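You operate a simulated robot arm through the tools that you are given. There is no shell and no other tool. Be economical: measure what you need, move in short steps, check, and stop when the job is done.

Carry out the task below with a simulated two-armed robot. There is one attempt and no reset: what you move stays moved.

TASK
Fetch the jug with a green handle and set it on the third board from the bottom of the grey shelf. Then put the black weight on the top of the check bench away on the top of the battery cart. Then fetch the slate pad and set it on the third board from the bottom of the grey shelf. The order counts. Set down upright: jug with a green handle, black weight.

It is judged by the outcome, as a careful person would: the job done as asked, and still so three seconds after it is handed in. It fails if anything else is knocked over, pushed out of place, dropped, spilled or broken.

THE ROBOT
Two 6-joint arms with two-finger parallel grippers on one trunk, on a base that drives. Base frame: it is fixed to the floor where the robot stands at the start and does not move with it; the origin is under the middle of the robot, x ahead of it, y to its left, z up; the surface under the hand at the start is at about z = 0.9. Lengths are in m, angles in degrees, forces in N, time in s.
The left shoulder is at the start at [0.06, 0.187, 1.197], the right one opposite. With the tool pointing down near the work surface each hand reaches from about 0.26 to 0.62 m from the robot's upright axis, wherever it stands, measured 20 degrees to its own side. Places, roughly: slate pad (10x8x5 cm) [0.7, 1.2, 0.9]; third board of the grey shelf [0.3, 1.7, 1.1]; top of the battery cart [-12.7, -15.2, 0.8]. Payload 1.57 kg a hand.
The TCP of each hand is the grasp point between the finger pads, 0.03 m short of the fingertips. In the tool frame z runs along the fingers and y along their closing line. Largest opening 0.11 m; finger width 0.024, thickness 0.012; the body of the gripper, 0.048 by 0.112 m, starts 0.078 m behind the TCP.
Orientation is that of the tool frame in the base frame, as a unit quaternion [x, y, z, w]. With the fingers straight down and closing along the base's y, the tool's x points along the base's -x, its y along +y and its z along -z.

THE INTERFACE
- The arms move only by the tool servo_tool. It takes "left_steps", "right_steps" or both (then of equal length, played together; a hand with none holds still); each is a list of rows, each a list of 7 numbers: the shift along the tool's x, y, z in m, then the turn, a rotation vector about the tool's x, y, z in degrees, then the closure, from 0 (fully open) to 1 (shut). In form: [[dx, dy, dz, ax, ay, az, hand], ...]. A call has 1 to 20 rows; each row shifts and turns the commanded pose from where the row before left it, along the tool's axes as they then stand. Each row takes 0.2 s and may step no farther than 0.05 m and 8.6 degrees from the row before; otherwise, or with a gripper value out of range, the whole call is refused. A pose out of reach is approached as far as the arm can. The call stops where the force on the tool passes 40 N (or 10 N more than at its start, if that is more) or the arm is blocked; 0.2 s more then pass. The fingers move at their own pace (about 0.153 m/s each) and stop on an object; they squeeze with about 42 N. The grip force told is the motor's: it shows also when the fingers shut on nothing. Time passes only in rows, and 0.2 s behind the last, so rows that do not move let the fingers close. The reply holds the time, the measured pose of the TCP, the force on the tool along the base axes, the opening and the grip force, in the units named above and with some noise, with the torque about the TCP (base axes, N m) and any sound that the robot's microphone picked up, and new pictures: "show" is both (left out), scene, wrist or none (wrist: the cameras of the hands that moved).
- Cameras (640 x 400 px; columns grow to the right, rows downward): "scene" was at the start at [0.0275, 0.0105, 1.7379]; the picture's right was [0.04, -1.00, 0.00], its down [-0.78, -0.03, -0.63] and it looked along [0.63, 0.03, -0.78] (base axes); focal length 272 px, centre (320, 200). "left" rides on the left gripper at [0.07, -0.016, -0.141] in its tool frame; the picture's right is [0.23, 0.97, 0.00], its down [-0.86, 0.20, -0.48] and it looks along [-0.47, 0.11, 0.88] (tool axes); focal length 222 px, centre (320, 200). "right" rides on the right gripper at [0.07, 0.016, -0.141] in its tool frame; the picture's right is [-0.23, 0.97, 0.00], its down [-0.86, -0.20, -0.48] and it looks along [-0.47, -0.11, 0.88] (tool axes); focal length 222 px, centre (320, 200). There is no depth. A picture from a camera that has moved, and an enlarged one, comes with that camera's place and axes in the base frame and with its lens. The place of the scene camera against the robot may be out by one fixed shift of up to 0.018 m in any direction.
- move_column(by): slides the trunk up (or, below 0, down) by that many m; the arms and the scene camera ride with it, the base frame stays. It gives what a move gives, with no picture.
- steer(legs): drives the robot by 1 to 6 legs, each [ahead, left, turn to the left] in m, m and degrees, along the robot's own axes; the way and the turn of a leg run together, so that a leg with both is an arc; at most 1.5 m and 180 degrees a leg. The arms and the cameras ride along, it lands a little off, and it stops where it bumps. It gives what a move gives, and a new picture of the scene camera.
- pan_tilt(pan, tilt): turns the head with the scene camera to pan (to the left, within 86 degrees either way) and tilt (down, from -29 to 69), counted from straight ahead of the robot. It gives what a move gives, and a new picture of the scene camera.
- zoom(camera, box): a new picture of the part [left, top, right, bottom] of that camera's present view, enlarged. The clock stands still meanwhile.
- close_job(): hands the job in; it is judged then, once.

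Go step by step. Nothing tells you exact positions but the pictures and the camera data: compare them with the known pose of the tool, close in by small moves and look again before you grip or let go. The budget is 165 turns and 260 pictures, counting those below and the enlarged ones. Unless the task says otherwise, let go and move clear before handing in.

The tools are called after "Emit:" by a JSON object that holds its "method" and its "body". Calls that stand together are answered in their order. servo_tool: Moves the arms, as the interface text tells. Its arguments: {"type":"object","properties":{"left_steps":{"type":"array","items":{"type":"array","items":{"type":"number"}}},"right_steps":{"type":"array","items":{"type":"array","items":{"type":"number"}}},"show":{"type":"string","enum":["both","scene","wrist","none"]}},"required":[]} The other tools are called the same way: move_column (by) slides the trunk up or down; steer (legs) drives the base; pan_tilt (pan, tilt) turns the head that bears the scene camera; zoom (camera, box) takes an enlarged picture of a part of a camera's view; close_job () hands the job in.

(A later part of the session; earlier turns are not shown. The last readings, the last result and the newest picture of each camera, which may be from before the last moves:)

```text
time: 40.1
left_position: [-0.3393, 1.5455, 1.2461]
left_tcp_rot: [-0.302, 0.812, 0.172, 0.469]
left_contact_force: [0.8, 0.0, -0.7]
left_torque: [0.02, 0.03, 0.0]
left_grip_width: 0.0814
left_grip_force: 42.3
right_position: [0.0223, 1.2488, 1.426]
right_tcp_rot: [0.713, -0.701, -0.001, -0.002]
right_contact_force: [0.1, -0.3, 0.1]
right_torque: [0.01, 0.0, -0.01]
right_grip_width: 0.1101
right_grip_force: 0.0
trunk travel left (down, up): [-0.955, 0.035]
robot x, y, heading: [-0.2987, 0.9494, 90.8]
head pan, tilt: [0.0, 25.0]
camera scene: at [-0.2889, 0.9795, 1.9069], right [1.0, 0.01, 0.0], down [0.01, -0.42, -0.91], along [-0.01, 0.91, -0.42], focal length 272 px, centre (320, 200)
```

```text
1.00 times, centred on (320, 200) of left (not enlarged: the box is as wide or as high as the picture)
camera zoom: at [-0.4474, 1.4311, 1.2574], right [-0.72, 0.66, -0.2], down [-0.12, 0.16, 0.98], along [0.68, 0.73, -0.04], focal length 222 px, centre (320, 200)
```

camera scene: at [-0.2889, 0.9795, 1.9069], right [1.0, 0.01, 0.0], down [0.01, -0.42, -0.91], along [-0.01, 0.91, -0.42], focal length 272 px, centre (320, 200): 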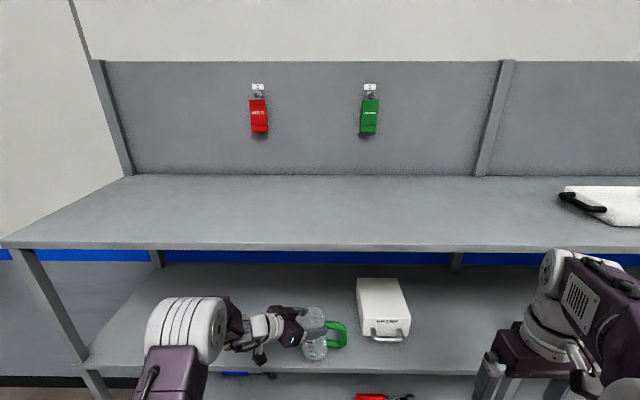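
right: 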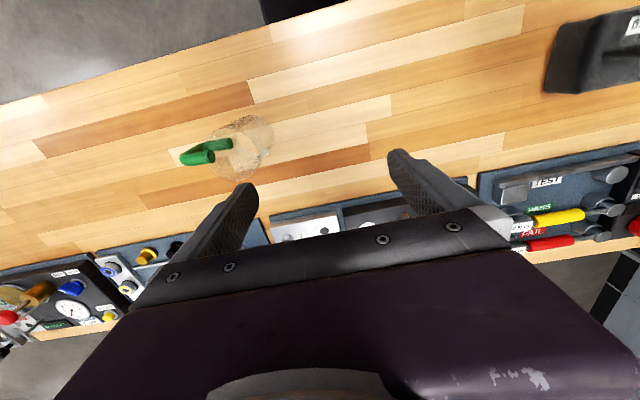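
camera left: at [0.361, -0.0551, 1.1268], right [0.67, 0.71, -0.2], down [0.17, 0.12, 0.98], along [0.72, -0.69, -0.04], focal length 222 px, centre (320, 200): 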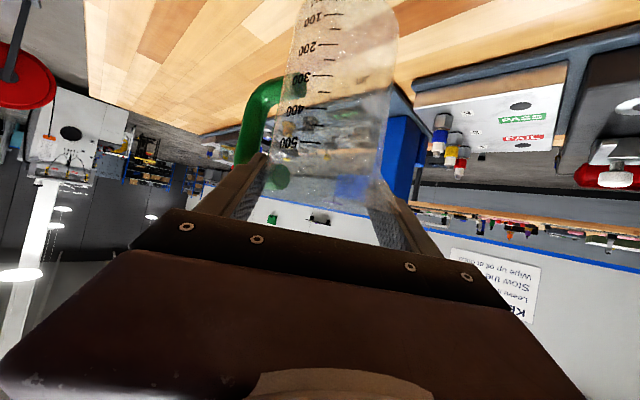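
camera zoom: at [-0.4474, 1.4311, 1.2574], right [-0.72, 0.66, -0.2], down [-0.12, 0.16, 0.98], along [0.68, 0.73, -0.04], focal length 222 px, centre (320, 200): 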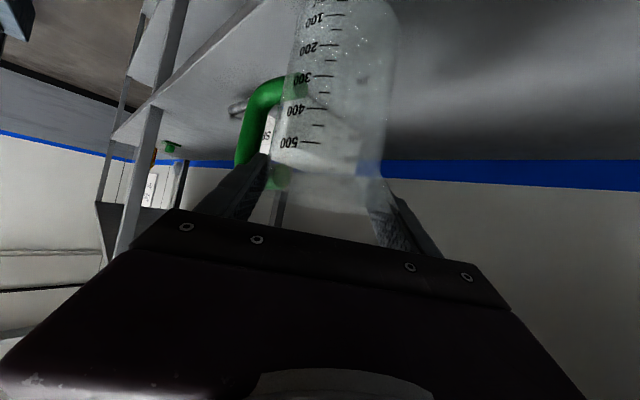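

Jug is over the board, close to the front edge (about y = 1.49). I move 6 cm deeper, then lower 5 cm.

Emit:
{"method": "steer", "body": {"legs": [[0.06, 0, 0]]}}

Emit:
{"method": "servo_tool", "body": {"left_steps": [[0.013, 0, 0.0075, 0, 0, 0, 0.6], [0.013, 0, 0.0075, 0, 0, 0, 0.6], [0.013, 0, 0.0075, 0, 0, 0, 0.6], [0.0, 0, 0.0, 0, 0, 0, 0.6]]}}

```text
time: 41.1
left_position: [-0.3408, 1.5978, 1.2518]
left_tcp_rot: [-0.3, 0.812, 0.174, 0.469]
left_contact_force: [-0.4, -0.9, -0.7]
left_torque: [-0.01, 0.04, 0.04]
left_grip_width: 0.0811
left_grip_force: 42.5
right_position: [0.0218, 1.2997, 1.429]
right_tcp_rot: [0.712, -0.702, -0.003, -0.003]
right_contact_force: [0.3, -0.7, 0.1]
right_torque: [0.11, 0.0, -0.01]
right_grip_width: 0.1099
right_grip_force: 0.1
trunk travel left (down, up): [-0.955, 0.035]
robot x, y, heading: [-0.2969, 1.0029, 90.9]
head pan, tilt: [0.0, 25.0]
camera scene: at [-0.2897, 1.0277, 1.9071], right [1.0, 0.01, 0.0], down [0.01, -0.41, -0.91], along [-0.01, 0.91, -0.41], focal length 272 px, centre (320, 200)
```

scene: 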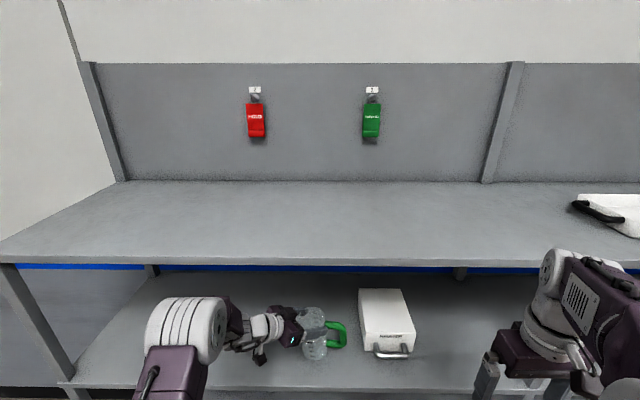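

```text
time: 42.1
left_position: [-0.3394, 1.6086, 1.2049]
left_tcp_rot: [-0.3, 0.812, 0.172, 0.471]
left_contact_force: [3.1, 4.7, 32.8]
left_torque: [0.16, 0.3, -0.07]
left_grip_width: 0.0817
left_grip_force: 41.7
right_position: [0.0238, 1.3101, 1.4263]
right_tcp_rot: [0.713, -0.702, 0.0, 0.0]
right_contact_force: [-1.3, 0.0, -0.8]
right_torque: [-0.01, -0.03, -0.01]
right_grip_width: 0.1099
right_grip_force: 0.0
trunk travel left (down, up): [-0.955, 0.035]
robot x, y, heading: [-0.3026, 1.0056, 90.8]
head pan, tilt: [0.0, 25.0]
camera scene: at [-0.2881, 1.0432, 1.9071], right [1.0, 0.01, 0.0], down [0.01, -0.42, -0.91], along [-0.01, 0.91, -0.42], focal length 272 px, centre (320, 200)
camera left: at [-0.4469, 1.4945, 1.2136], right [-0.72, 0.67, -0.2], down [-0.12, 0.16, 0.98], along [0.68, 0.73, -0.03], focal length 222 px, centre (320, 200)
```

scene: 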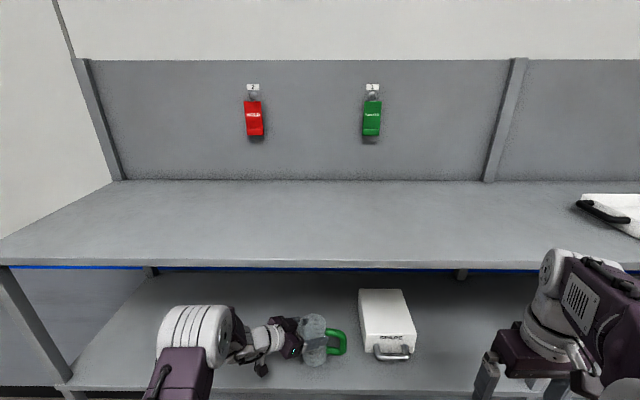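
left: 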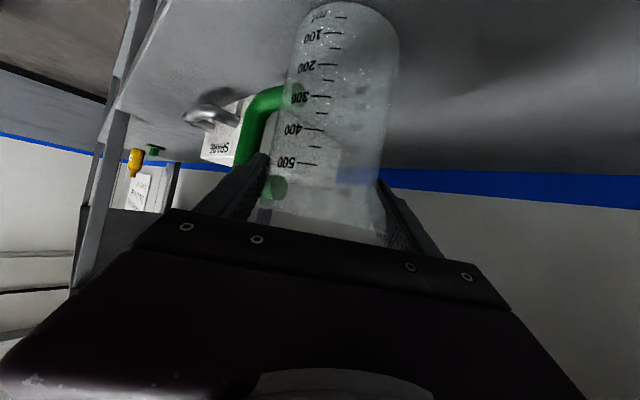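

Contact: 33 N upward at TCP z 1.205, so the board is at about 1.13 and the jug is standing. I ease off slightly and open.

Emit:
{"method": "servo_tool", "body": {"left_steps": [[-0.0017, 0, -0.001, 0, 0, 0, 0.6], [0, 0, 0, 0, 0, 0, 0.6], [0, 0, 0, 0, 0, 0, 0.2], [0, 0, 0, 0, 0, 0, 0.1], [0, 0, 0, 0, 0, 0, 0], [0, 0, 0, 0, 0, 0, 0]]}}

```text
time: 43.5
left_position: [-0.34, 1.6091, 1.2014]
left_tcp_rot: [-0.302, 0.813, 0.169, 0.469]
left_contact_force: [-0.2, 0.2, -0.3]
left_torque: [0.01, 0.02, 0.0]
left_grip_width: 0.11
left_grip_force: 0.0
right_position: [0.0203, 1.3121, 1.4266]
right_tcp_rot: [0.712, -0.702, 0.001, 0.0]
right_contact_force: [-0.1, 0.3, 0.8]
right_torque: [0.0, 0.0, -0.01]
right_grip_width: 0.11
right_grip_force: 0.2
trunk travel left (down, up): [-0.955, 0.035]
robot x, y, heading: [-0.2988, 1.0016, 90.8]
head pan, tilt: [0.0, 25.0]
camera scene: at [-0.2903, 1.0451, 1.9067], right [1.0, 0.01, 0.0], down [0.01, -0.42, -0.91], along [-0.01, 0.91, -0.42], focal length 272 px, centre (320, 200)
camera left: at [-0.4489, 1.4944, 1.213], right [-0.72, 0.66, -0.2], down [-0.12, 0.17, 0.98], along [0.68, 0.73, -0.04], focal length 222 px, centre (320, 200)
```

scene: 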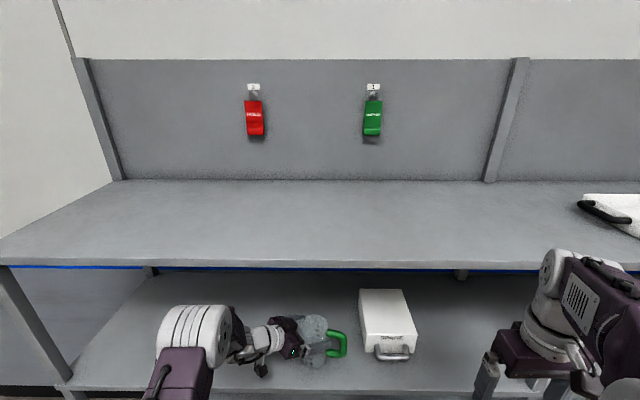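
left: 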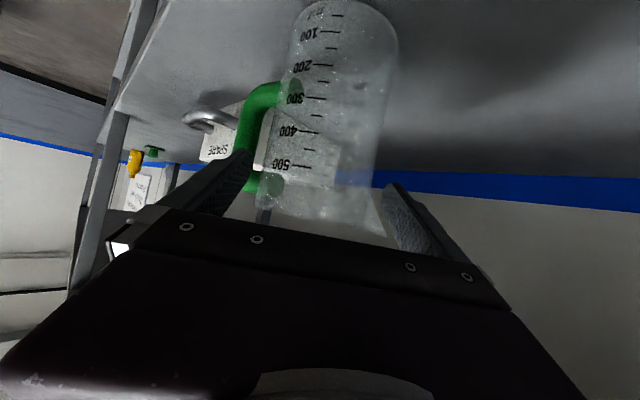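

Released; jug stands. I back the hand out along its axis.

Emit:
{"method": "servo_tool", "body": {"left_steps": [[0, 0, -0.03, 0, 0, 0, 0], [0, 0, -0.03, 0, 0, 0, 0], [0, 0, -0.03, 0, 0, 0, 0], [0, 0, -0.03, 0, 0, 0, 0], [0, 0, -0.03, 0, 0, 0, 0]]}}

```text
time: 44.7
left_position: [-0.4391, 1.5223, 1.2765]
left_tcp_rot: [-0.303, 0.813, 0.171, 0.467]
left_contact_force: [-1.3, 0.7, -0.7]
left_torque: [-0.01, 0.01, -0.02]
left_grip_width: 0.1101
left_grip_force: 0.0
right_position: [0.0223, 1.3116, 1.4259]
right_tcp_rot: [0.712, -0.702, 0.0, -0.001]
right_contact_force: [-0.5, -0.3, -0.7]
right_torque: [0.0, 0.01, 0.01]
right_grip_width: 0.1099
right_grip_force: 0.0
trunk travel left (down, up): [-0.955, 0.035]
robot x, y, heading: [-0.3006, 1.0008, 91.0]
head pan, tilt: [0.0, 25.0]
camera scene: at [-0.2912, 1.0424, 1.9068], right [1.0, 0.01, 0.0], down [0.01, -0.42, -0.91], along [-0.01, 0.91, -0.42], focal length 272 px, centre (320, 200)
camera left: at [-0.5478, 1.4075, 1.2884], right [-0.72, 0.66, -0.2], down [-0.12, 0.17, 0.98], along [0.68, 0.73, -0.04], focal length 222 px, centre (320, 200)
```

scene: 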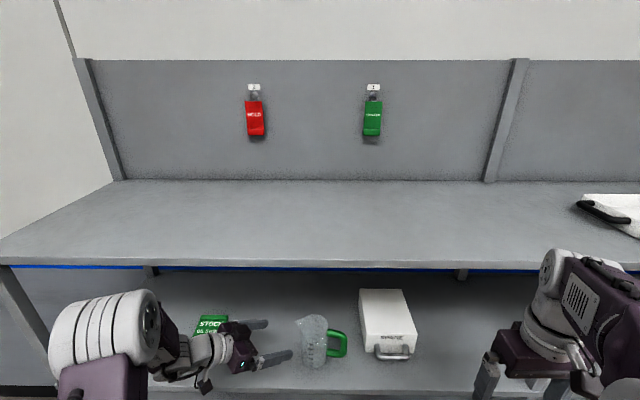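
left: 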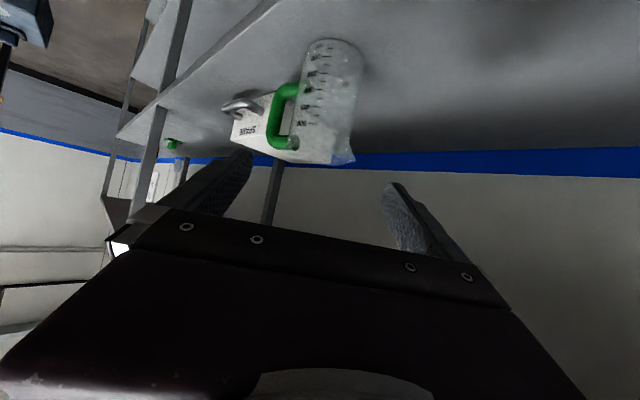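

The jug stands upright on the third board. Next the weight at about (0.49, 0.47): I back out diagonally, then turn right to face the bench.

Emit:
{"method": "steer", "body": {"legs": [[-0.25, -0.08, 0], [-0.4, -0.06, 0], [0, 0, -90]]}}

Emit:
{"method": "pan_tilt", "body": {"pan": 10, "tilt": 52}}

```text
time: 52.4
left_position: [0.3565, 0.5055, 1.2775]
left_tcp_rot: [0.35, 0.793, -0.204, 0.455]
left_contact_force: [1.1, 0.2, -0.6]
left_torque: [0.01, -0.04, 0.01]
left_grip_width: 0.1098
left_grip_force: 0.1
right_position: [0.1587, 0.0389, 1.426]
right_tcp_rot: [-0.021, 1.0, -0.001, 0.0]
right_contact_force: [-0.2, 0.3, -0.3]
right_torque: [0.0, 0.0, -0.04]
right_grip_width: 0.1099
right_grip_force: 0.1
trunk travel left (down, up): [-0.955, 0.035]
robot x, y, heading: [-0.1566, 0.3532, 2.3]
head pan, tilt: [0.0, 25.0]
camera scene: at [-0.1135, 0.3612, 1.9068], right [0.04, -1.0, 0.0], down [-0.42, -0.02, -0.91], along [0.91, 0.04, -0.42], focal length 272 px, centre (320, 200)
```

scene: 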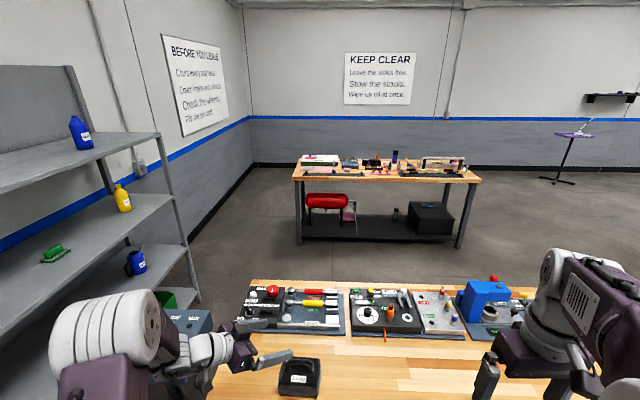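

```text
time: 53.4
left_position: [0.3562, 0.5049, 1.2761]
left_tcp_rot: [0.35, 0.793, -0.204, 0.455]
left_contact_force: [-0.1, -0.4, -0.2]
left_torque: [0.04, -0.01, 0.04]
left_grip_width: 0.11
left_grip_force: 0.0
right_position: [0.1585, 0.0377, 1.4258]
right_tcp_rot: [-0.02, 1.0, 0.0, 0.001]
right_contact_force: [0.1, -0.8, -0.2]
right_torque: [0.01, 0.05, 0.02]
right_grip_width: 0.1101
right_grip_force: 0.0
trunk travel left (down, up): [-0.955, 0.035]
robot x, y, heading: [-0.1586, 0.3481, 2.4]
head pan, tilt: [10.0, 52.0]
camera scene: at [-0.1323, 0.373, 1.8667], right [0.21, -0.98, 0.0], down [-0.77, -0.17, -0.62], along [0.6, 0.13, -0.79], focal length 272 px, centre (320, 200)
```

scene: 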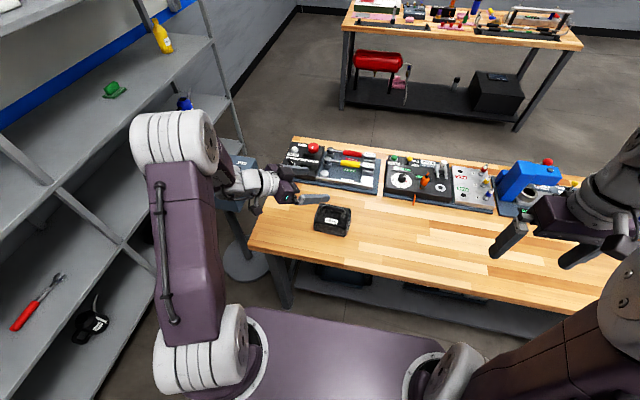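

Emit:
{"method": "zoom", "body": {"camera": "scene", "box": [290, 180, 370, 250]}}

```text
5.71 times, centred on (330, 215) of scene
camera zoom: at [-0.1323, 0.373, 1.8667], right [0.21, -0.98, 0.0], down [-0.77, -0.17, -0.62], along [0.6, 0.13, -0.79], focal length 1552 px, centre (263, 114)
```

zoom: 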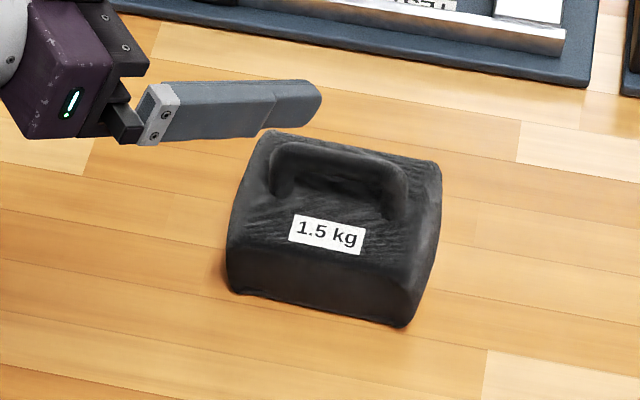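

The weight has a handle arch running along y, its centre near (0.50, 0.456) and its top near z 1.0. I drive up closer and turn the left hand straight down with fingers closing along x.

Emit:
{"method": "servo_tool", "body": {"left_steps": [[0, 0, 0, 0, 8.57, 0, 0], [0, 0, 0, 0, 8.57, 0, 0], [0, 0, 0, 0, 8.57, 0, 0], [0, 0, 0, 0, 8.57, 0, 0], [0, 0, 0, 0, 8.57, 0, 0], [0, 0, 0, 0, 8.57, 0, 0], [0, 0, 0, 0, 8.57, 0, 0], [0, 0, 0, 0, 0, 8.4, 0], [0, 0, 0, 0, 0, 8.4, 0], [0, 0, 0, 0, 0, 8.4, 0], [0, 0, 0, 0, 0, 8.4, 0], [0, 0, 0, 0, 0, 8.4, 0]], "show": "none"}}

Emit:
{"method": "steer", "body": {"legs": [[0.12, 0, -2]]}}

Emit:
{"method": "zoom", "body": {"camera": "left", "box": [0, 0, 640, 400]}}

```text
time: 56.0
left_position: [0.3555, 0.5048, 1.2772]
left_tcp_rot: [0.706, 0.708, -0.003, -0.001]
left_contact_force: [-0.5, 1.2, 0.2]
left_torque: [-0.01, 0.02, 0.03]
left_grip_width: 0.11
left_grip_force: 0.1
right_position: [0.1586, 0.038, 1.4247]
right_tcp_rot: [-0.021, 1.0, -0.001, -0.001]
right_contact_force: [0.1, 0.2, 0.2]
right_torque: [0.0, -0.02, 0.01]
right_grip_width: 0.1101
right_grip_force: 0.1
trunk travel left (down, up): [-0.955, 0.035]
robot x, y, heading: [-0.1584, 0.3507, 2.5]
head pan, tilt: [10.0, 52.0]
```

```text
time: 57.2
left_position: [0.4757, 0.4899, 1.2798]
left_tcp_rot: [0.718, 0.696, -0.001, 0.0]
left_contact_force: [-0.6, 0.0, -0.1]
left_torque: [-0.01, -0.06, -0.03]
left_grip_width: 0.1101
left_grip_force: 0.0
right_position: [0.2624, 0.0305, 1.4281]
right_tcp_rot: [-0.003, 1.0, -0.001, 0.002]
right_contact_force: [0.5, -0.7, 0.3]
right_torque: [-0.03, -0.02, 0.03]
right_grip_width: 0.1101
right_grip_force: 0.0
trunk travel left (down, up): [-0.955, 0.035]
robot x, y, heading: [-0.0377, 0.3579, 0.3]
head pan, tilt: [10.0, 52.0]
camera scene: at [-0.02, 0.3759, 1.8667], right [0.18, -0.98, 0.0], down [-0.77, -0.14, -0.62], along [0.61, 0.11, -0.79], focal length 272 px, centre (320, 200)
```

scene: 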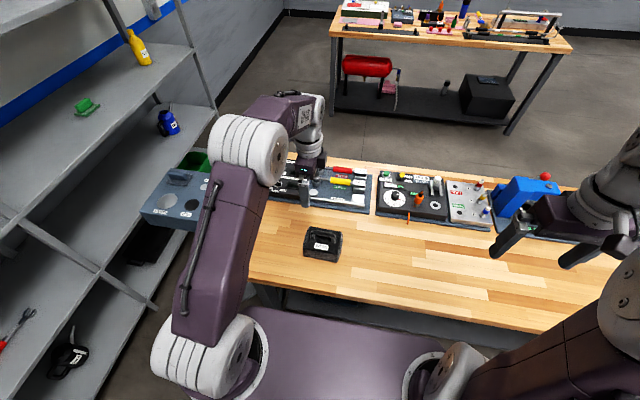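

```text
1.00 times, centred on (320, 200) of left (not enlarged: the box is as wide or as high as the picture)
camera zoom: at [0.4633, 0.5605, 1.4212], right [0.98, 0.2, 0.0], down [0.17, -0.86, 0.48], along [0.09, -0.47, -0.88], focal length 222 px, centre (320, 200)
```

zoom: 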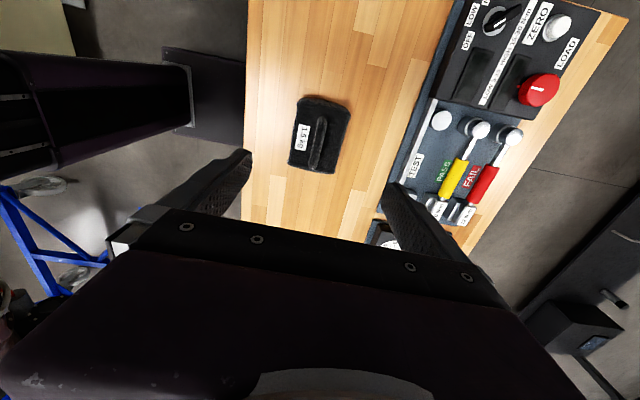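

The wrist camera puts the handle at (0.482, 0.456), bar along y. I move above it and down to z about 1.11.

Emit:
{"method": "servo_tool", "body": {"left_steps": [[-0.007, 0.001, 0.034, 0, 0, 0, 0], [-0.007, 0.001, 0.034, 0, 0, 0, 0], [-0.007, 0.001, 0.034, 0, 0, 0, 0], [-0.007, 0.001, 0.034, 0, 0, 0, 0], [-0.007, 0.001, 0.034, 0, 0, 0, 0]]}}

```text
time: 58.4
left_position: [0.4877, 0.4541, 1.1093]
left_tcp_rot: [0.718, 0.696, -0.002, -0.002]
left_contact_force: [-0.2, 0.3, -0.3]
left_torque: [0.01, -0.01, 0.01]
left_grip_width: 0.1101
left_grip_force: 0.0
right_position: [0.2657, 0.0288, 1.4269]
right_tcp_rot: [-0.002, 1.0, 0.0, -0.001]
right_contact_force: [0.1, -0.2, -0.8]
right_torque: [0.02, -0.02, 0.01]
right_grip_width: 0.1099
right_grip_force: 0.1
trunk travel left (down, up): [-0.955, 0.035]
robot x, y, heading: [-0.039, 0.353, 0.4]
head pan, tilt: [10.0, 52.0]
camera scene: at [-0.013, 0.3752, 1.8667], right [0.18, -0.98, 0.0], down [-0.78, -0.14, -0.62], along [0.61, 0.11, -0.79], focal length 272 px, centre (320, 200)
camera left: at [0.4739, 0.5242, 1.2503], right [0.98, 0.2, -0.01], down [0.17, -0.86, 0.48], along [0.09, -0.47, -0.88], focal length 222 px, centre (320, 200)
```

scene: 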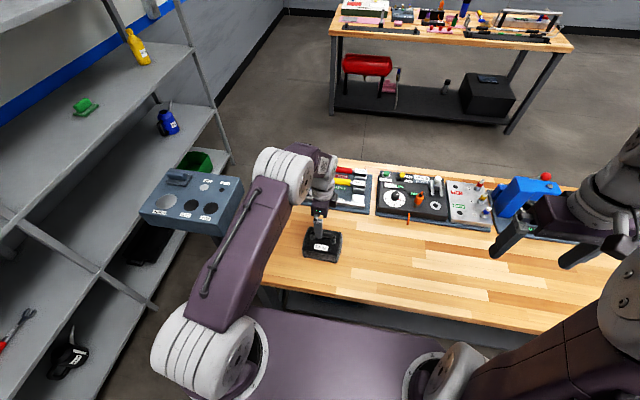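
left: 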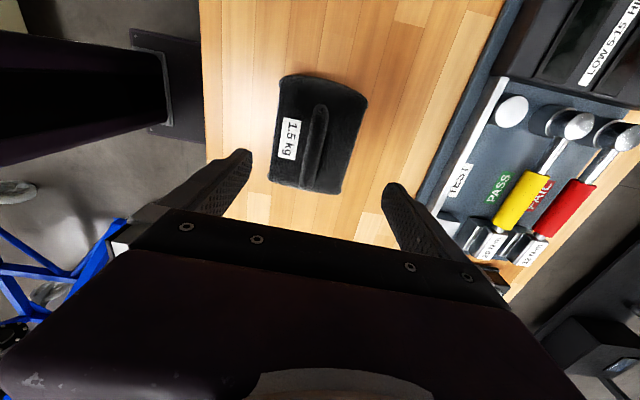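

Emit:
{"method": "servo_tool", "body": {"left_steps": [[0, -0.002, 0.03, 0, 0, 0, 0], [0, -0.002, 0.03, 0, 0, 0, 0], [0, -0.001, 0.03, 0, 0, 0, 0], [0, 0, 0.01, 0, 0, 0, 0]]}}

Emit:
{"method": "zoom", "body": {"camera": "scene", "box": [280, 170, 370, 270]}}

```text
time: 59.4
left_position: [0.48, 0.4527, 1.007]
left_tcp_rot: [0.719, 0.696, -0.004, -0.002]
left_contact_force: [0.3, -0.1, 0.2]
left_torque: [-0.01, -0.01, -0.02]
left_grip_width: 0.1101
left_grip_force: 0.0
right_position: [0.267, 0.0293, 1.4268]
right_tcp_rot: [-0.003, 1.0, -0.001, 0.0]
right_contact_force: [0.4, -0.8, 0.4]
right_torque: [0.0, 0.0, 0.0]
right_grip_width: 0.1098
right_grip_force: 0.0
trunk travel left (down, up): [-0.955, 0.035]
robot x, y, heading: [-0.0406, 0.3546, 0.4]
head pan, tilt: [10.0, 52.0]
camera scene: at [-0.0119, 0.3757, 1.8666], right [0.18, -0.98, 0.0], down [-0.78, -0.14, -0.62], along [0.61, 0.11, -0.79], focal length 272 px, centre (320, 200)
camera left: at [0.4668, 0.5238, 1.1481], right [0.98, 0.2, -0.01], down [0.18, -0.86, 0.48], along [0.09, -0.47, -0.88], focal length 222 px, centre (320, 200)
```

scene: 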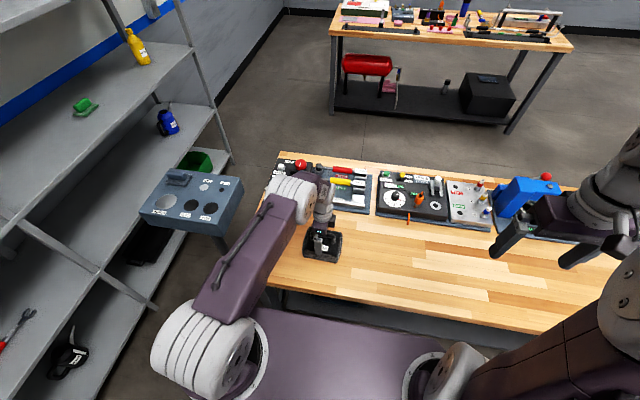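
left: 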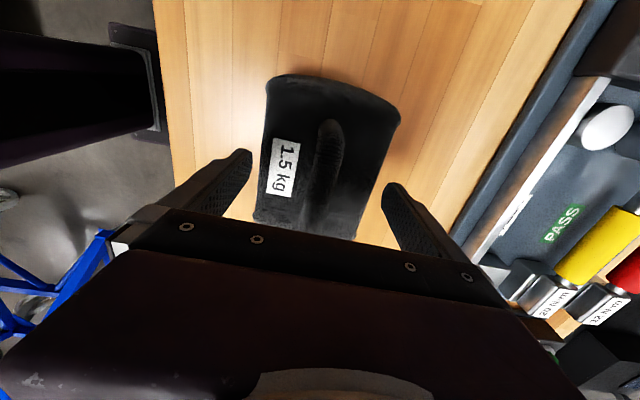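

```text
4.00 times, centred on (325, 220) of scene
camera zoom: at [-0.0119, 0.3757, 1.8666], right [0.18, -0.98, 0.0], down [-0.78, -0.14, -0.62], along [0.61, 0.11, -0.79], focal length 1086 px, centre (300, 120)
```

zoom: 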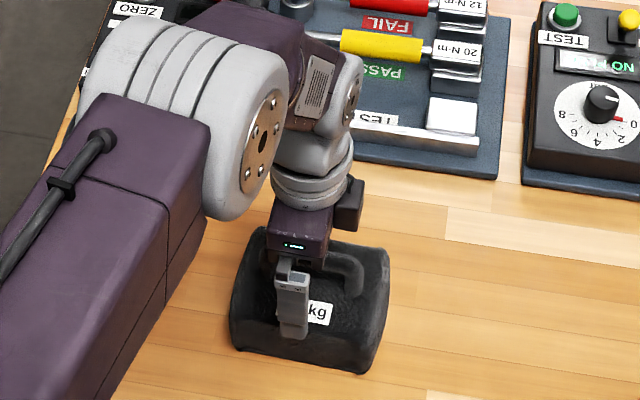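

The bar lies between the fingers. I go 1.2 cm lower and close.

Emit:
{"method": "servo_tool", "body": {"left_steps": [[0, -0.001, 0.006, 0, 0, 0, 0.2], [0, 0, 0.006, 0, 0, 0, 0.4], [0, 0, 0, 0, 0, 0, 0.6], [0, 0, 0, 0, 0, 0, 0.8], [0, 0, 0, 0, 0, 0, 1], [0, 0, 0, 0, 0, 0, 1], [0, 0, 0, 0, 0, 0, 1]]}}

```text
time: 60.4
left_position: [0.4783, 0.4525, 1.0006]
left_tcp_rot: [0.718, 0.696, 0.0, -0.001]
left_contact_force: [-7.6, 0.0, 31.9]
left_torque: [0.23, 0.13, 0.05]
left_grip_width: 0.0215
left_grip_force: 0.0
right_position: [0.2631, 0.0286, 1.4273]
right_tcp_rot: [-0.003, 1.0, 0.0, 0.001]
right_contact_force: [0.2, 0.4, 0.5]
right_torque: [-0.04, -0.02, 0.01]
right_grip_width: 0.1099
right_grip_force: 0.0
trunk travel left (down, up): [-0.955, 0.035]
robot x, y, heading: [-0.0345, 0.3575, 0.2]
head pan, tilt: [10.0, 52.0]
stopped in row 4 (left hand): the force on the tool passed its limit at 44 N (the readings are from after the stop); the commanded pose is now the measured one
camera scene: at [-0.0171, 0.3747, 1.8668], right [0.18, -0.98, 0.0], down [-0.77, -0.14, -0.62], along [0.61, 0.11, -0.79], focal length 272 px, centre (320, 200)
camera left: at [0.4648, 0.5229, 1.1412], right [0.98, 0.2, 0.0], down [0.17, -0.86, 0.48], along [0.09, -0.47, -0.88], focal length 222 px, centre (320, 200)
```

scene: 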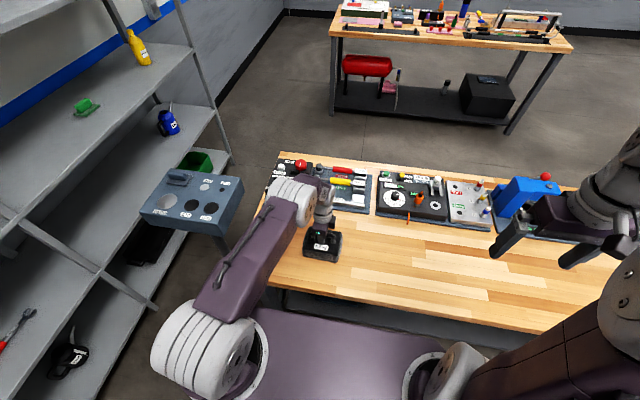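
left: 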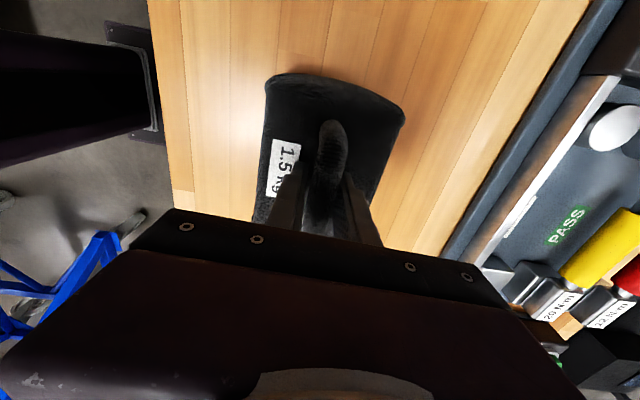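

The fingertips touched the top of the block. I lift 5 mm and finish closing on the bar.

Emit:
{"method": "servo_tool", "body": {"left_steps": [[0, 0, -0.005, 0, 0, 0, 0.8], [0, 0, 0, 0, 0, 0, 1], [0, 0, 0, 0, 0, 0, 1], [0, 0, 0, 0, 0, 0, 1]]}}

Emit:
{"method": "zoom", "body": {"camera": "left", "box": [240, 60, 420, 250]}}

```text
time: 61.4
left_position: [0.4802, 0.4525, 1.0003]
left_tcp_rot: [0.718, 0.696, -0.005, -0.002]
left_contact_force: [-0.3, 0.5, 0.4]
left_torque: [0.04, -0.02, 0.01]
left_grip_width: 0.0177
left_grip_force: 32.3
right_position: [0.2684, 0.0291, 1.4251]
right_tcp_rot: [-0.003, 1.0, -0.001, -0.001]
right_contact_force: [-0.5, 0.7, -0.8]
right_torque: [0.02, 0.04, 0.02]
right_grip_width: 0.1101
right_grip_force: 0.0
trunk travel left (down, up): [-0.955, 0.035]
robot x, y, heading: [-0.0383, 0.3545, 0.4]
head pan, tilt: [10.0, 52.0]
camera scene: at [-0.0102, 0.3759, 1.8664], right [0.18, -0.98, 0.0], down [-0.78, -0.14, -0.61], along [0.6, 0.11, -0.79], focal length 272 px, centre (320, 200)
camera left: at [0.4678, 0.5245, 1.1415], right [0.98, 0.2, -0.01], down [0.18, -0.86, 0.48], along [0.09, -0.47, -0.88], focal length 222 px, centre (320, 200)
```

scene: 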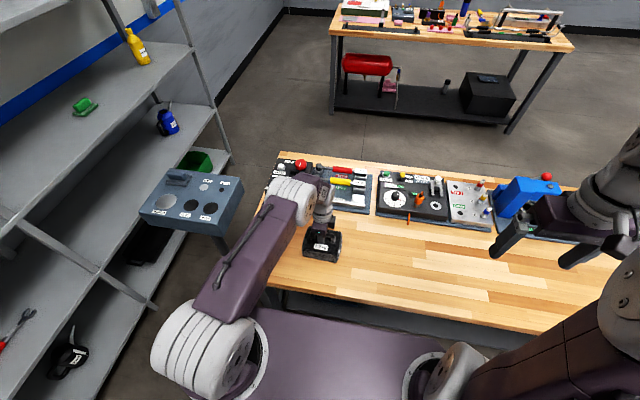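
left: 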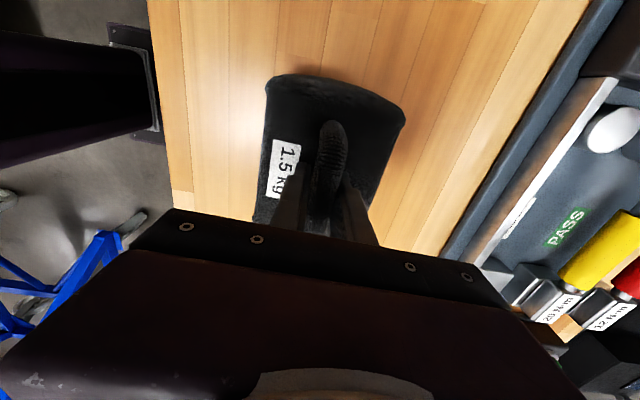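

```text
2.11 times, centred on (330, 155) of left
camera zoom: at [0.4678, 0.5245, 1.1415], right [0.98, 0.2, -0.01], down [0.18, -0.86, 0.48], along [0.09, -0.47, -0.88], focal length 468 px, centre (299, 295)
```

zoom: 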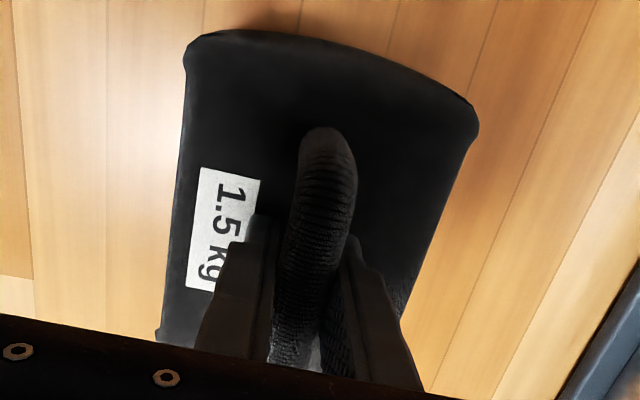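

Gripped at 1.8 cm. A small test lift to check that it hangs level.

Emit:
{"method": "servo_tool", "body": {"left_steps": [[0, 0, -0.01, 0, 0, 0, 1], [0, 0, -0.015, 0, 0, 0, 1], [0, 0, -0.015, 0, 0, 0, 1], [0, 0, 0, 0, 0, 0, 1]]}}

Emit:
{"method": "zoom", "body": {"camera": "scene", "box": [280, 170, 370, 270]}}

```text
time: 62.4
left_position: [0.4809, 0.4526, 1.0413]
left_tcp_rot: [0.718, 0.696, -0.004, -0.002]
left_contact_force: [1.0, 0.3, -15.0]
left_torque: [0.07, -0.02, 0.0]
left_grip_width: 0.0176
left_grip_force: 32.7
right_position: [0.2686, 0.0307, 1.4265]
right_tcp_rot: [-0.002, 1.0, -0.001, 0.0]
right_contact_force: [-0.5, 1.4, 0.6]
right_torque: [-0.01, -0.02, -0.03]
right_grip_width: 0.1099
right_grip_force: 0.1
trunk travel left (down, up): [-0.955, 0.035]
robot x, y, heading: [-0.0404, 0.3526, 0.2]
head pan, tilt: [10.0, 52.0]
camera scene: at [-0.0091, 0.3762, 1.8665], right [0.18, -0.98, 0.0], down [-0.78, -0.14, -0.61], along [0.6, 0.11, -0.79], focal length 272 px, centre (320, 200)
camera left: at [0.4681, 0.5234, 1.1821], right [0.98, 0.2, -0.01], down [0.18, -0.86, 0.48], along [0.09, -0.47, -0.88], focal length 222 px, centre (320, 200)
```

scene: 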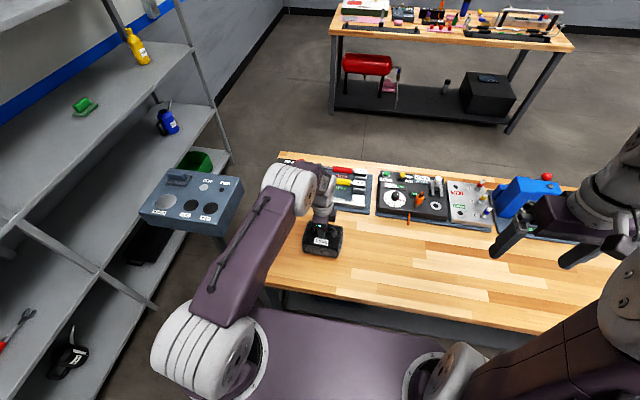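
left: 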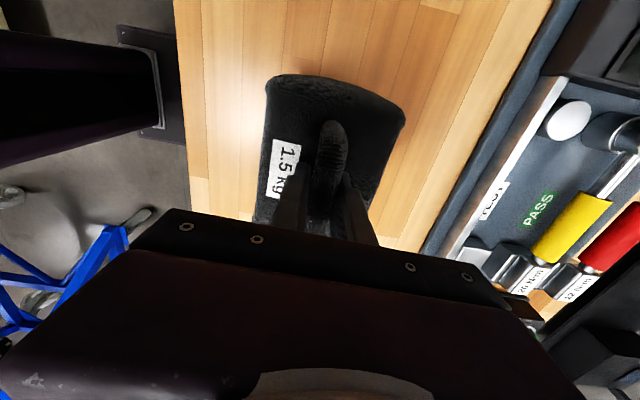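

```text
4.00 times, centred on (325, 220) of scene
camera zoom: at [-0.0091, 0.3762, 1.8665], right [0.18, -0.98, 0.0], down [-0.78, -0.14, -0.61], along [0.6, 0.11, -0.79], focal length 1086 px, centre (300, 120)
```

zoom: 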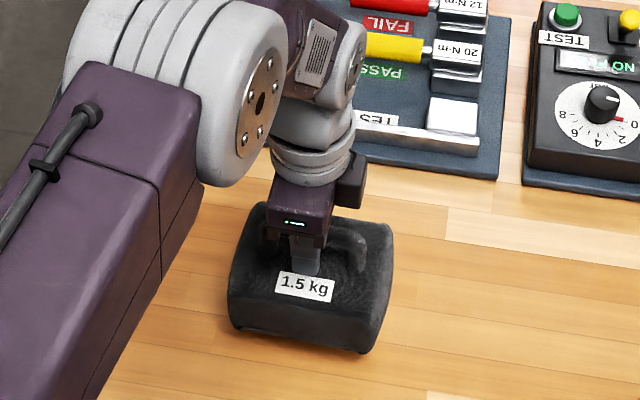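

It hangs level at 15 N. I lift it further, then look to the right for a way out.

Emit:
{"method": "servo_tool", "body": {"left_steps": [[0, 0, -0.03, 0, 0, 0, 1], [0, 0, -0.03, 0, 0, 0, 1], [0, 0, -0.03, 0, 0, 0, 1], [0, 0, -0.03, 0, 0, 0, 1]], "show": "none"}}

Emit:
{"method": "pan_tilt", "body": {"pan": -86, "tilt": 25}}

Emit:
{"method": "pan_tilt", "body": {"pan": -86, "tilt": 60}}

```text
time: 63.4
left_position: [0.4811, 0.4521, 1.1592]
left_tcp_rot: [0.718, 0.696, -0.004, -0.003]
left_contact_force: [-0.3, 0.5, -14.2]
left_torque: [0.01, 0.02, 0.02]
left_grip_width: 0.0177
left_grip_force: 32.2
right_position: [0.268, 0.029, 1.4266]
right_tcp_rot: [-0.003, 1.0, -0.001, 0.0]
right_contact_force: [0.0, 1.0, -0.6]
right_torque: [0.02, 0.02, 0.03]
right_grip_width: 0.11
right_grip_force: 0.0
trunk travel left (down, up): [-0.955, 0.035]
robot x, y, heading: [-0.0343, 0.3511, 0.3]
head pan, tilt: [10.0, 52.0]
```

```text
time: 65.1
left_position: [0.4822, 0.4516, 1.159]
left_tcp_rot: [0.718, 0.696, -0.004, -0.002]
left_contact_force: [-0.7, 0.1, -14.9]
left_torque: [0.07, 0.01, 0.01]
left_grip_width: 0.0177
left_grip_force: 32.6
right_position: [0.2695, 0.0297, 1.4258]
right_tcp_rot: [-0.003, 1.0, -0.001, -0.001]
right_contact_force: [-0.2, 0.0, -1.4]
right_torque: [0.02, 0.02, 0.01]
right_grip_width: 0.1098
right_grip_force: 0.1
trunk travel left (down, up): [-0.955, 0.035]
robot x, y, heading: [-0.0376, 0.3565, 0.1]
head pan, tilt: [-85.9, 25.0]
camera scene: at [-0.0761, 0.2708, 1.9068], right [-1.0, -0.08, 0.0], down [-0.03, 0.42, -0.91], along [0.07, -0.9, -0.42], focal length 272 px, centre (320, 200)
```

scene: 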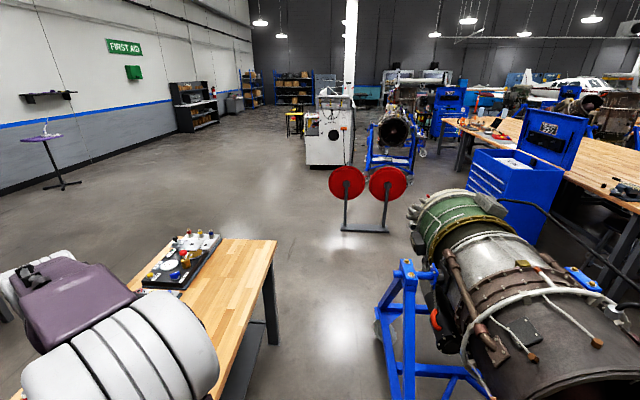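

```text
time: 66.1
left_position: [0.4824, 0.4518, 1.1589]
left_tcp_rot: [0.718, 0.696, -0.003, -0.003]
left_contact_force: [0.6, -1.1, -15.3]
left_torque: [0.06, -0.03, 0.02]
left_grip_width: 0.0176
left_grip_force: 32.4
right_position: [0.2683, 0.0306, 1.4262]
right_tcp_rot: [-0.002, 1.0, -0.001, -0.001]
right_contact_force: [0.7, 0.7, -0.1]
right_torque: [0.0, 0.03, 0.01]
right_grip_width: 0.1103
right_grip_force: 0.1
trunk travel left (down, up): [-0.955, 0.035]
robot x, y, heading: [-0.0359, 0.3532, 0.5]
head pan, tilt: [-85.9, 60.0]
camera scene: at [-0.0784, 0.2961, 1.8568], right [-1.0, -0.08, 0.0], down [-0.07, 0.86, -0.5], along [0.04, -0.5, -0.87], focal length 272 px, centre (320, 200)
```

scene: 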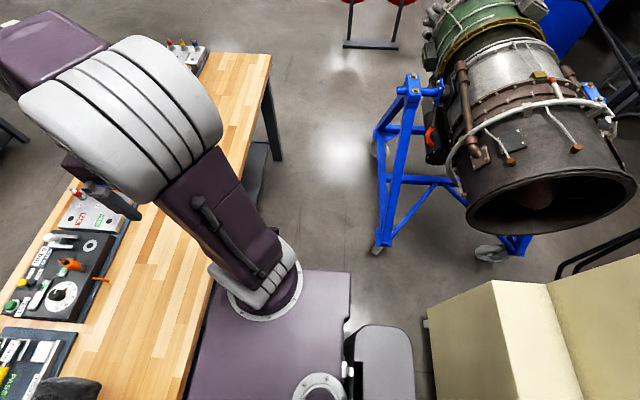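

A jet engine on a blue stand is behind; the aisle between it and the bench leads -y. I back up a little, turn right 90° and line up with the aisle.

Emit:
{"method": "steer", "body": {"legs": [[-0.09, 0, 0], [0, 0, -90]]}}

Emit:
{"method": "pan_tilt", "body": {"pan": 0, "tilt": 35}}

```text
time: 71.1
left_position: [-0.0459, -0.1692, 1.1574]
left_tcp_rot: [1.0, -0.03, -0.001, -0.004]
left_contact_force: [-0.1, -0.2, -15.7]
left_torque: [0.0, -0.03, -0.04]
left_grip_width: 0.0177
left_grip_force: 32.0
right_position: [-0.4626, 0.0583, 1.4253]
right_tcp_rot: [0.716, 0.698, 0.0, -0.001]
right_contact_force: [-0.6, 0.5, -0.6]
right_torque: [-0.01, 0.0, 0.04]
right_grip_width: 0.1102
right_grip_force: 0.0
trunk travel left (down, up): [-0.955, 0.035]
robot x, y, heading: [-0.1265, 0.3536, -91.5]
head pan, tilt: [-85.9, 60.0]
camera scene: at [-0.1806, 0.4157, 1.8568], right [-0.05, 1.0, 0.0], down [0.86, 0.04, -0.5], along [-0.5, -0.02, -0.87], focal length 272 px, centre (320, 200)
```

scene: 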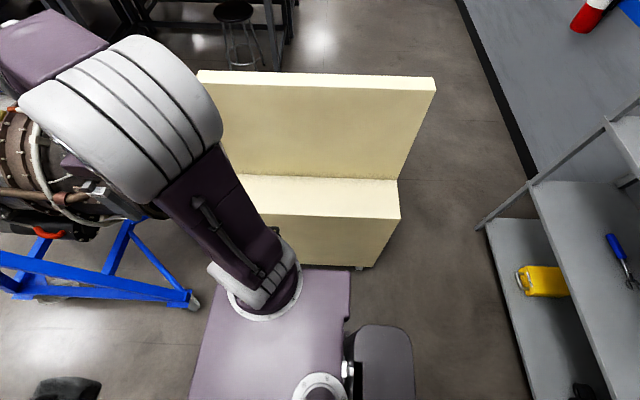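

```text
time: 72.7
left_position: [-0.046, -0.1672, 1.1584]
left_tcp_rot: [1.0, -0.031, 0.0, -0.003]
left_contact_force: [0.3, 0.0, -14.4]
left_torque: [0.01, -0.04, 0.0]
left_grip_width: 0.0176
left_grip_force: 32.4
right_position: [-0.462, 0.059, 1.4258]
right_tcp_rot: [0.716, 0.698, 0.0, -0.001]
right_contact_force: [-0.3, -0.2, 0.8]
right_torque: [0.01, -0.06, 0.0]
right_grip_width: 0.1099
right_grip_force: 0.1
trunk travel left (down, up): [-0.955, 0.035]
robot x, y, heading: [-0.1262, 0.3547, -91.5]
head pan, tilt: [0.0, 35.0]
camera scene: at [-0.1167, 0.3309, 1.8909], right [-1.0, 0.02, 0.0], down [0.01, 0.57, -0.82], along [-0.02, -0.82, -0.58], focal length 272 px, centre (320, 200)
```

scene: 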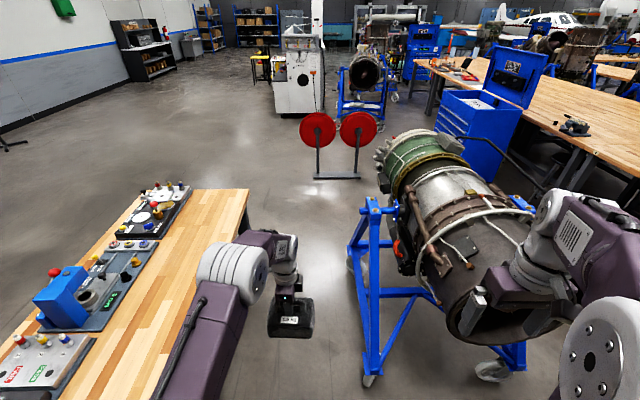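

The right arm would stick out toward the engine, so I tuck it inward first.

Emit:
{"method": "servo_tool", "body": {"right_steps": [[-0.028, 0.036, 0, 0, 0, 0, 0.5], [-0.028, 0.036, 0, 0, 0, 0, 0.9], [-0.028, 0.036, 0, 0, 0, 0, 1], [-0.028, 0.036, 0, 0, 0, 0, 1], [-0.028, 0.036, 0, 0, 0, 0, 1]], "show": "scene"}}

```text
time: 73.9
left_position: [-0.0459, -0.1693, 1.1571]
left_tcp_rot: [1.0, -0.03, -0.001, -0.006]
left_contact_force: [-0.5, -1.2, -14.9]
left_torque: [0.01, -0.05, 0.01]
left_grip_width: 0.0178
left_grip_force: 32.3
right_position: [-0.2858, -0.0902, 1.4265]
right_tcp_rot: [0.715, 0.699, 0.0, -0.002]
right_contact_force: [-0.8, -0.1, -0.4]
right_torque: [0.02, 0.03, 0.0]
right_grip_width: 0.0
right_grip_force: 21.1
trunk travel left (down, up): [-0.955, 0.035]
robot x, y, heading: [-0.1273, 0.3532, -91.2]
head pan, tilt: [0.0, 35.0]
camera scene: at [-0.1142, 0.3282, 1.8909], right [-1.0, 0.02, 0.0], down [0.01, 0.58, -0.82], along [-0.02, -0.82, -0.58], focal length 272 px, centre (320, 200)
```

scene: 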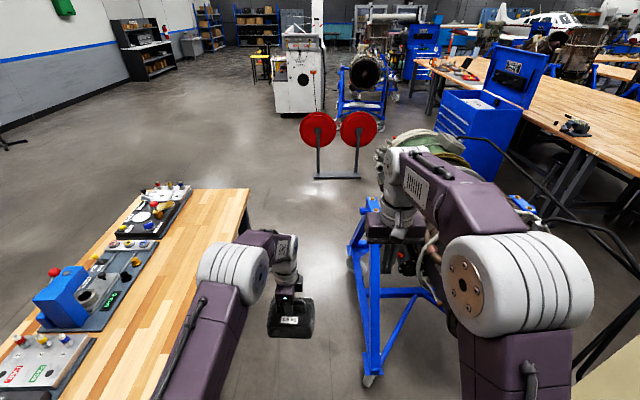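

Emit:
{"method": "steer", "body": {"legs": [[0, 0.07, 1.2], [1.0, 0, 0], [1.0, 0, 0]]}}

Emit:
{"method": "pan_tilt", "body": {"pan": -45, "tilt": 15}}

Emit:
{"method": "pan_tilt", "body": {"pan": 0, "tilt": 15}}

```text
time: 84.4
left_position: [0.0011, -2.1574, 1.1587]
left_tcp_rot: [1.0, -0.029, -0.001, -0.003]
left_contact_force: [-0.3, 0.5, -14.7]
left_torque: [-0.01, -0.05, 0.01]
left_grip_width: 0.0175
left_grip_force: 32.0
right_position: [-0.2392, -2.0795, 1.4266]
right_tcp_rot: [0.713, 0.701, 0.0, 0.0]
right_contact_force: [-0.1, 0.1, 0.3]
right_torque: [0.01, 0.0, -0.01]
right_grip_width: 0.0001
right_grip_force: 21.3
trunk travel left (down, up): [-0.955, 0.035]
robot x, y, heading: [-0.0811, -1.6385, -91.1]
head pan, tilt: [0.0, 35.0]
camera scene: at [-0.0701, -1.659, 1.891], right [-1.0, 0.02, 0.0], down [0.01, 0.57, -0.82], along [-0.02, -0.82, -0.57], focal length 272 px, centre (320, 200)
```

scene: 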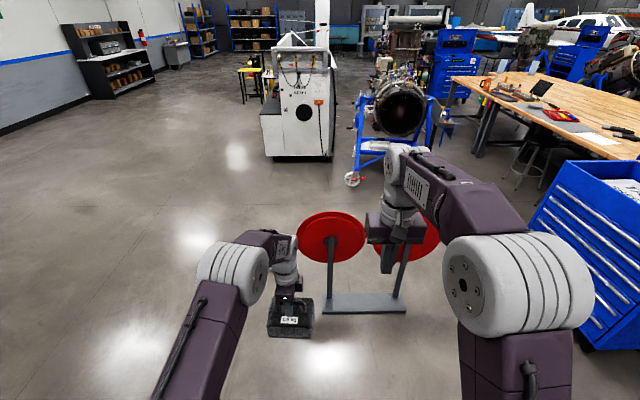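

```text
time: 85.5
left_position: [0.0023, -2.1601, 1.1578]
left_tcp_rot: [1.0, -0.028, 0.0, -0.005]
left_contact_force: [0.1, -0.2, -15.0]
left_torque: [-0.01, -0.05, 0.02]
left_grip_width: 0.0177
left_grip_force: 32.8
right_position: [-0.24, -2.0803, 1.426]
right_tcp_rot: [0.714, 0.7, 0.0, -0.001]
right_contact_force: [-0.1, 0.3, 0.4]
right_torque: [0.02, -0.01, -0.01]
right_grip_width: 0.0
right_grip_force: 21.0
trunk travel left (down, up): [-0.955, 0.035]
robot x, y, heading: [-0.0812, -1.6336, -91.1]
head pan, tilt: [-45.0, 15.0]
camera scene: at [-0.1355, -1.6378, 1.9229], right [-0.69, 0.72, 0.0], down [0.19, 0.18, -0.97], along [-0.7, -0.67, -0.26], focal length 272 px, centre (320, 200)
```

scene: 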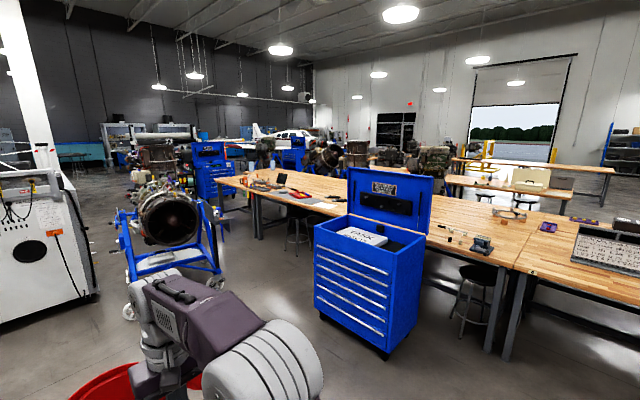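

```text
time: 86.7
left_position: [0.0014, -2.1592, 1.159]
left_tcp_rot: [1.0, -0.029, 0.0, -0.004]
left_contact_force: [0.7, -0.2, -14.1]
left_torque: [0.06, 0.0, -0.02]
left_grip_width: 0.0176
left_grip_force: 32.2
right_position: [-0.2394, -2.0801, 1.4271]
right_tcp_rot: [0.714, 0.7, 0.001, -0.001]
right_contact_force: [0.2, -0.1, -0.1]
right_torque: [0.01, 0.0, 0.0]
right_grip_width: 0.0
right_grip_force: 21.8
trunk travel left (down, up): [-0.955, 0.035]
robot x, y, heading: [-0.0825, -1.6358, -91.2]
head pan, tilt: [0.0, 15.0]
camera scene: at [-0.0704, -1.6663, 1.9229], right [-1.0, 0.02, 0.0], down [0.01, 0.26, -0.97], along [-0.02, -0.97, -0.26], focal length 272 px, centre (320, 200)
```

scene: 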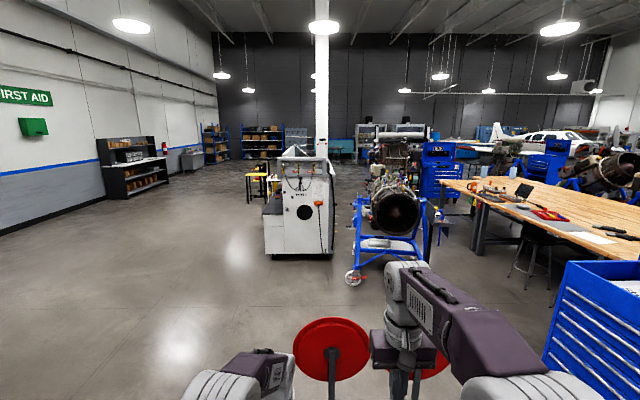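

The aisle to the left of the red discs and the white machine is open. I go along it and look for a crossing toward -x.

Emit:
{"method": "steer", "body": {"legs": [[0, 0.9, 1.2], [1.5, 0.4, 0], [1.5, 0.1, 0], [1.5, 0, 0]]}}

Emit:
{"method": "pan_tilt", "body": {"pan": -45, "tilt": 15}}

```text
refused: leg 2 is longer than a leg can be; nothing moved
```

```text
time: 87.8
left_position: [0.0014, -2.1588, 1.1595]
left_tcp_rot: [1.0, -0.029, -0.001, -0.004]
left_contact_force: [0.1, 0.6, -15.4]
left_torque: [-0.01, -0.08, 0.01]
left_grip_width: 0.0178
left_grip_force: 32.1
right_position: [-0.2381, -2.0792, 1.4264]
right_tcp_rot: [0.714, 0.7, 0.0, -0.001]
right_contact_force: [-0.1, -0.9, 0.6]
right_torque: [0.01, 0.01, 0.05]
right_grip_width: 0.0002
right_grip_force: 21.2
trunk travel left (down, up): [-0.955, 0.035]
robot x, y, heading: [-0.0818, -1.6379, -91.1]
head pan, tilt: [-45.0, 15.0]
camera scene: at [-0.1355, -1.6378, 1.923], right [-0.69, 0.72, 0.0], down [0.19, 0.18, -0.97], along [-0.7, -0.67, -0.26], focal length 272 px, centre (320, 200)
```

scene: 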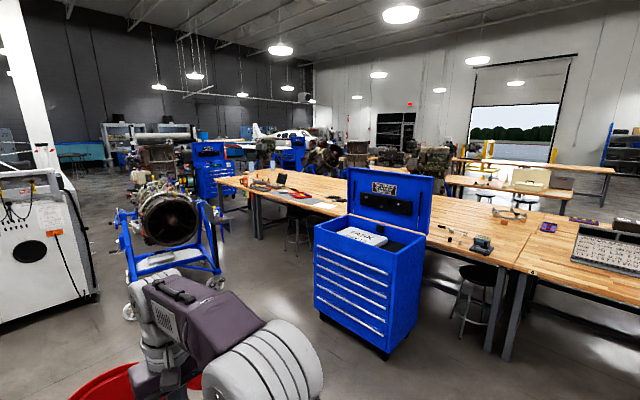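

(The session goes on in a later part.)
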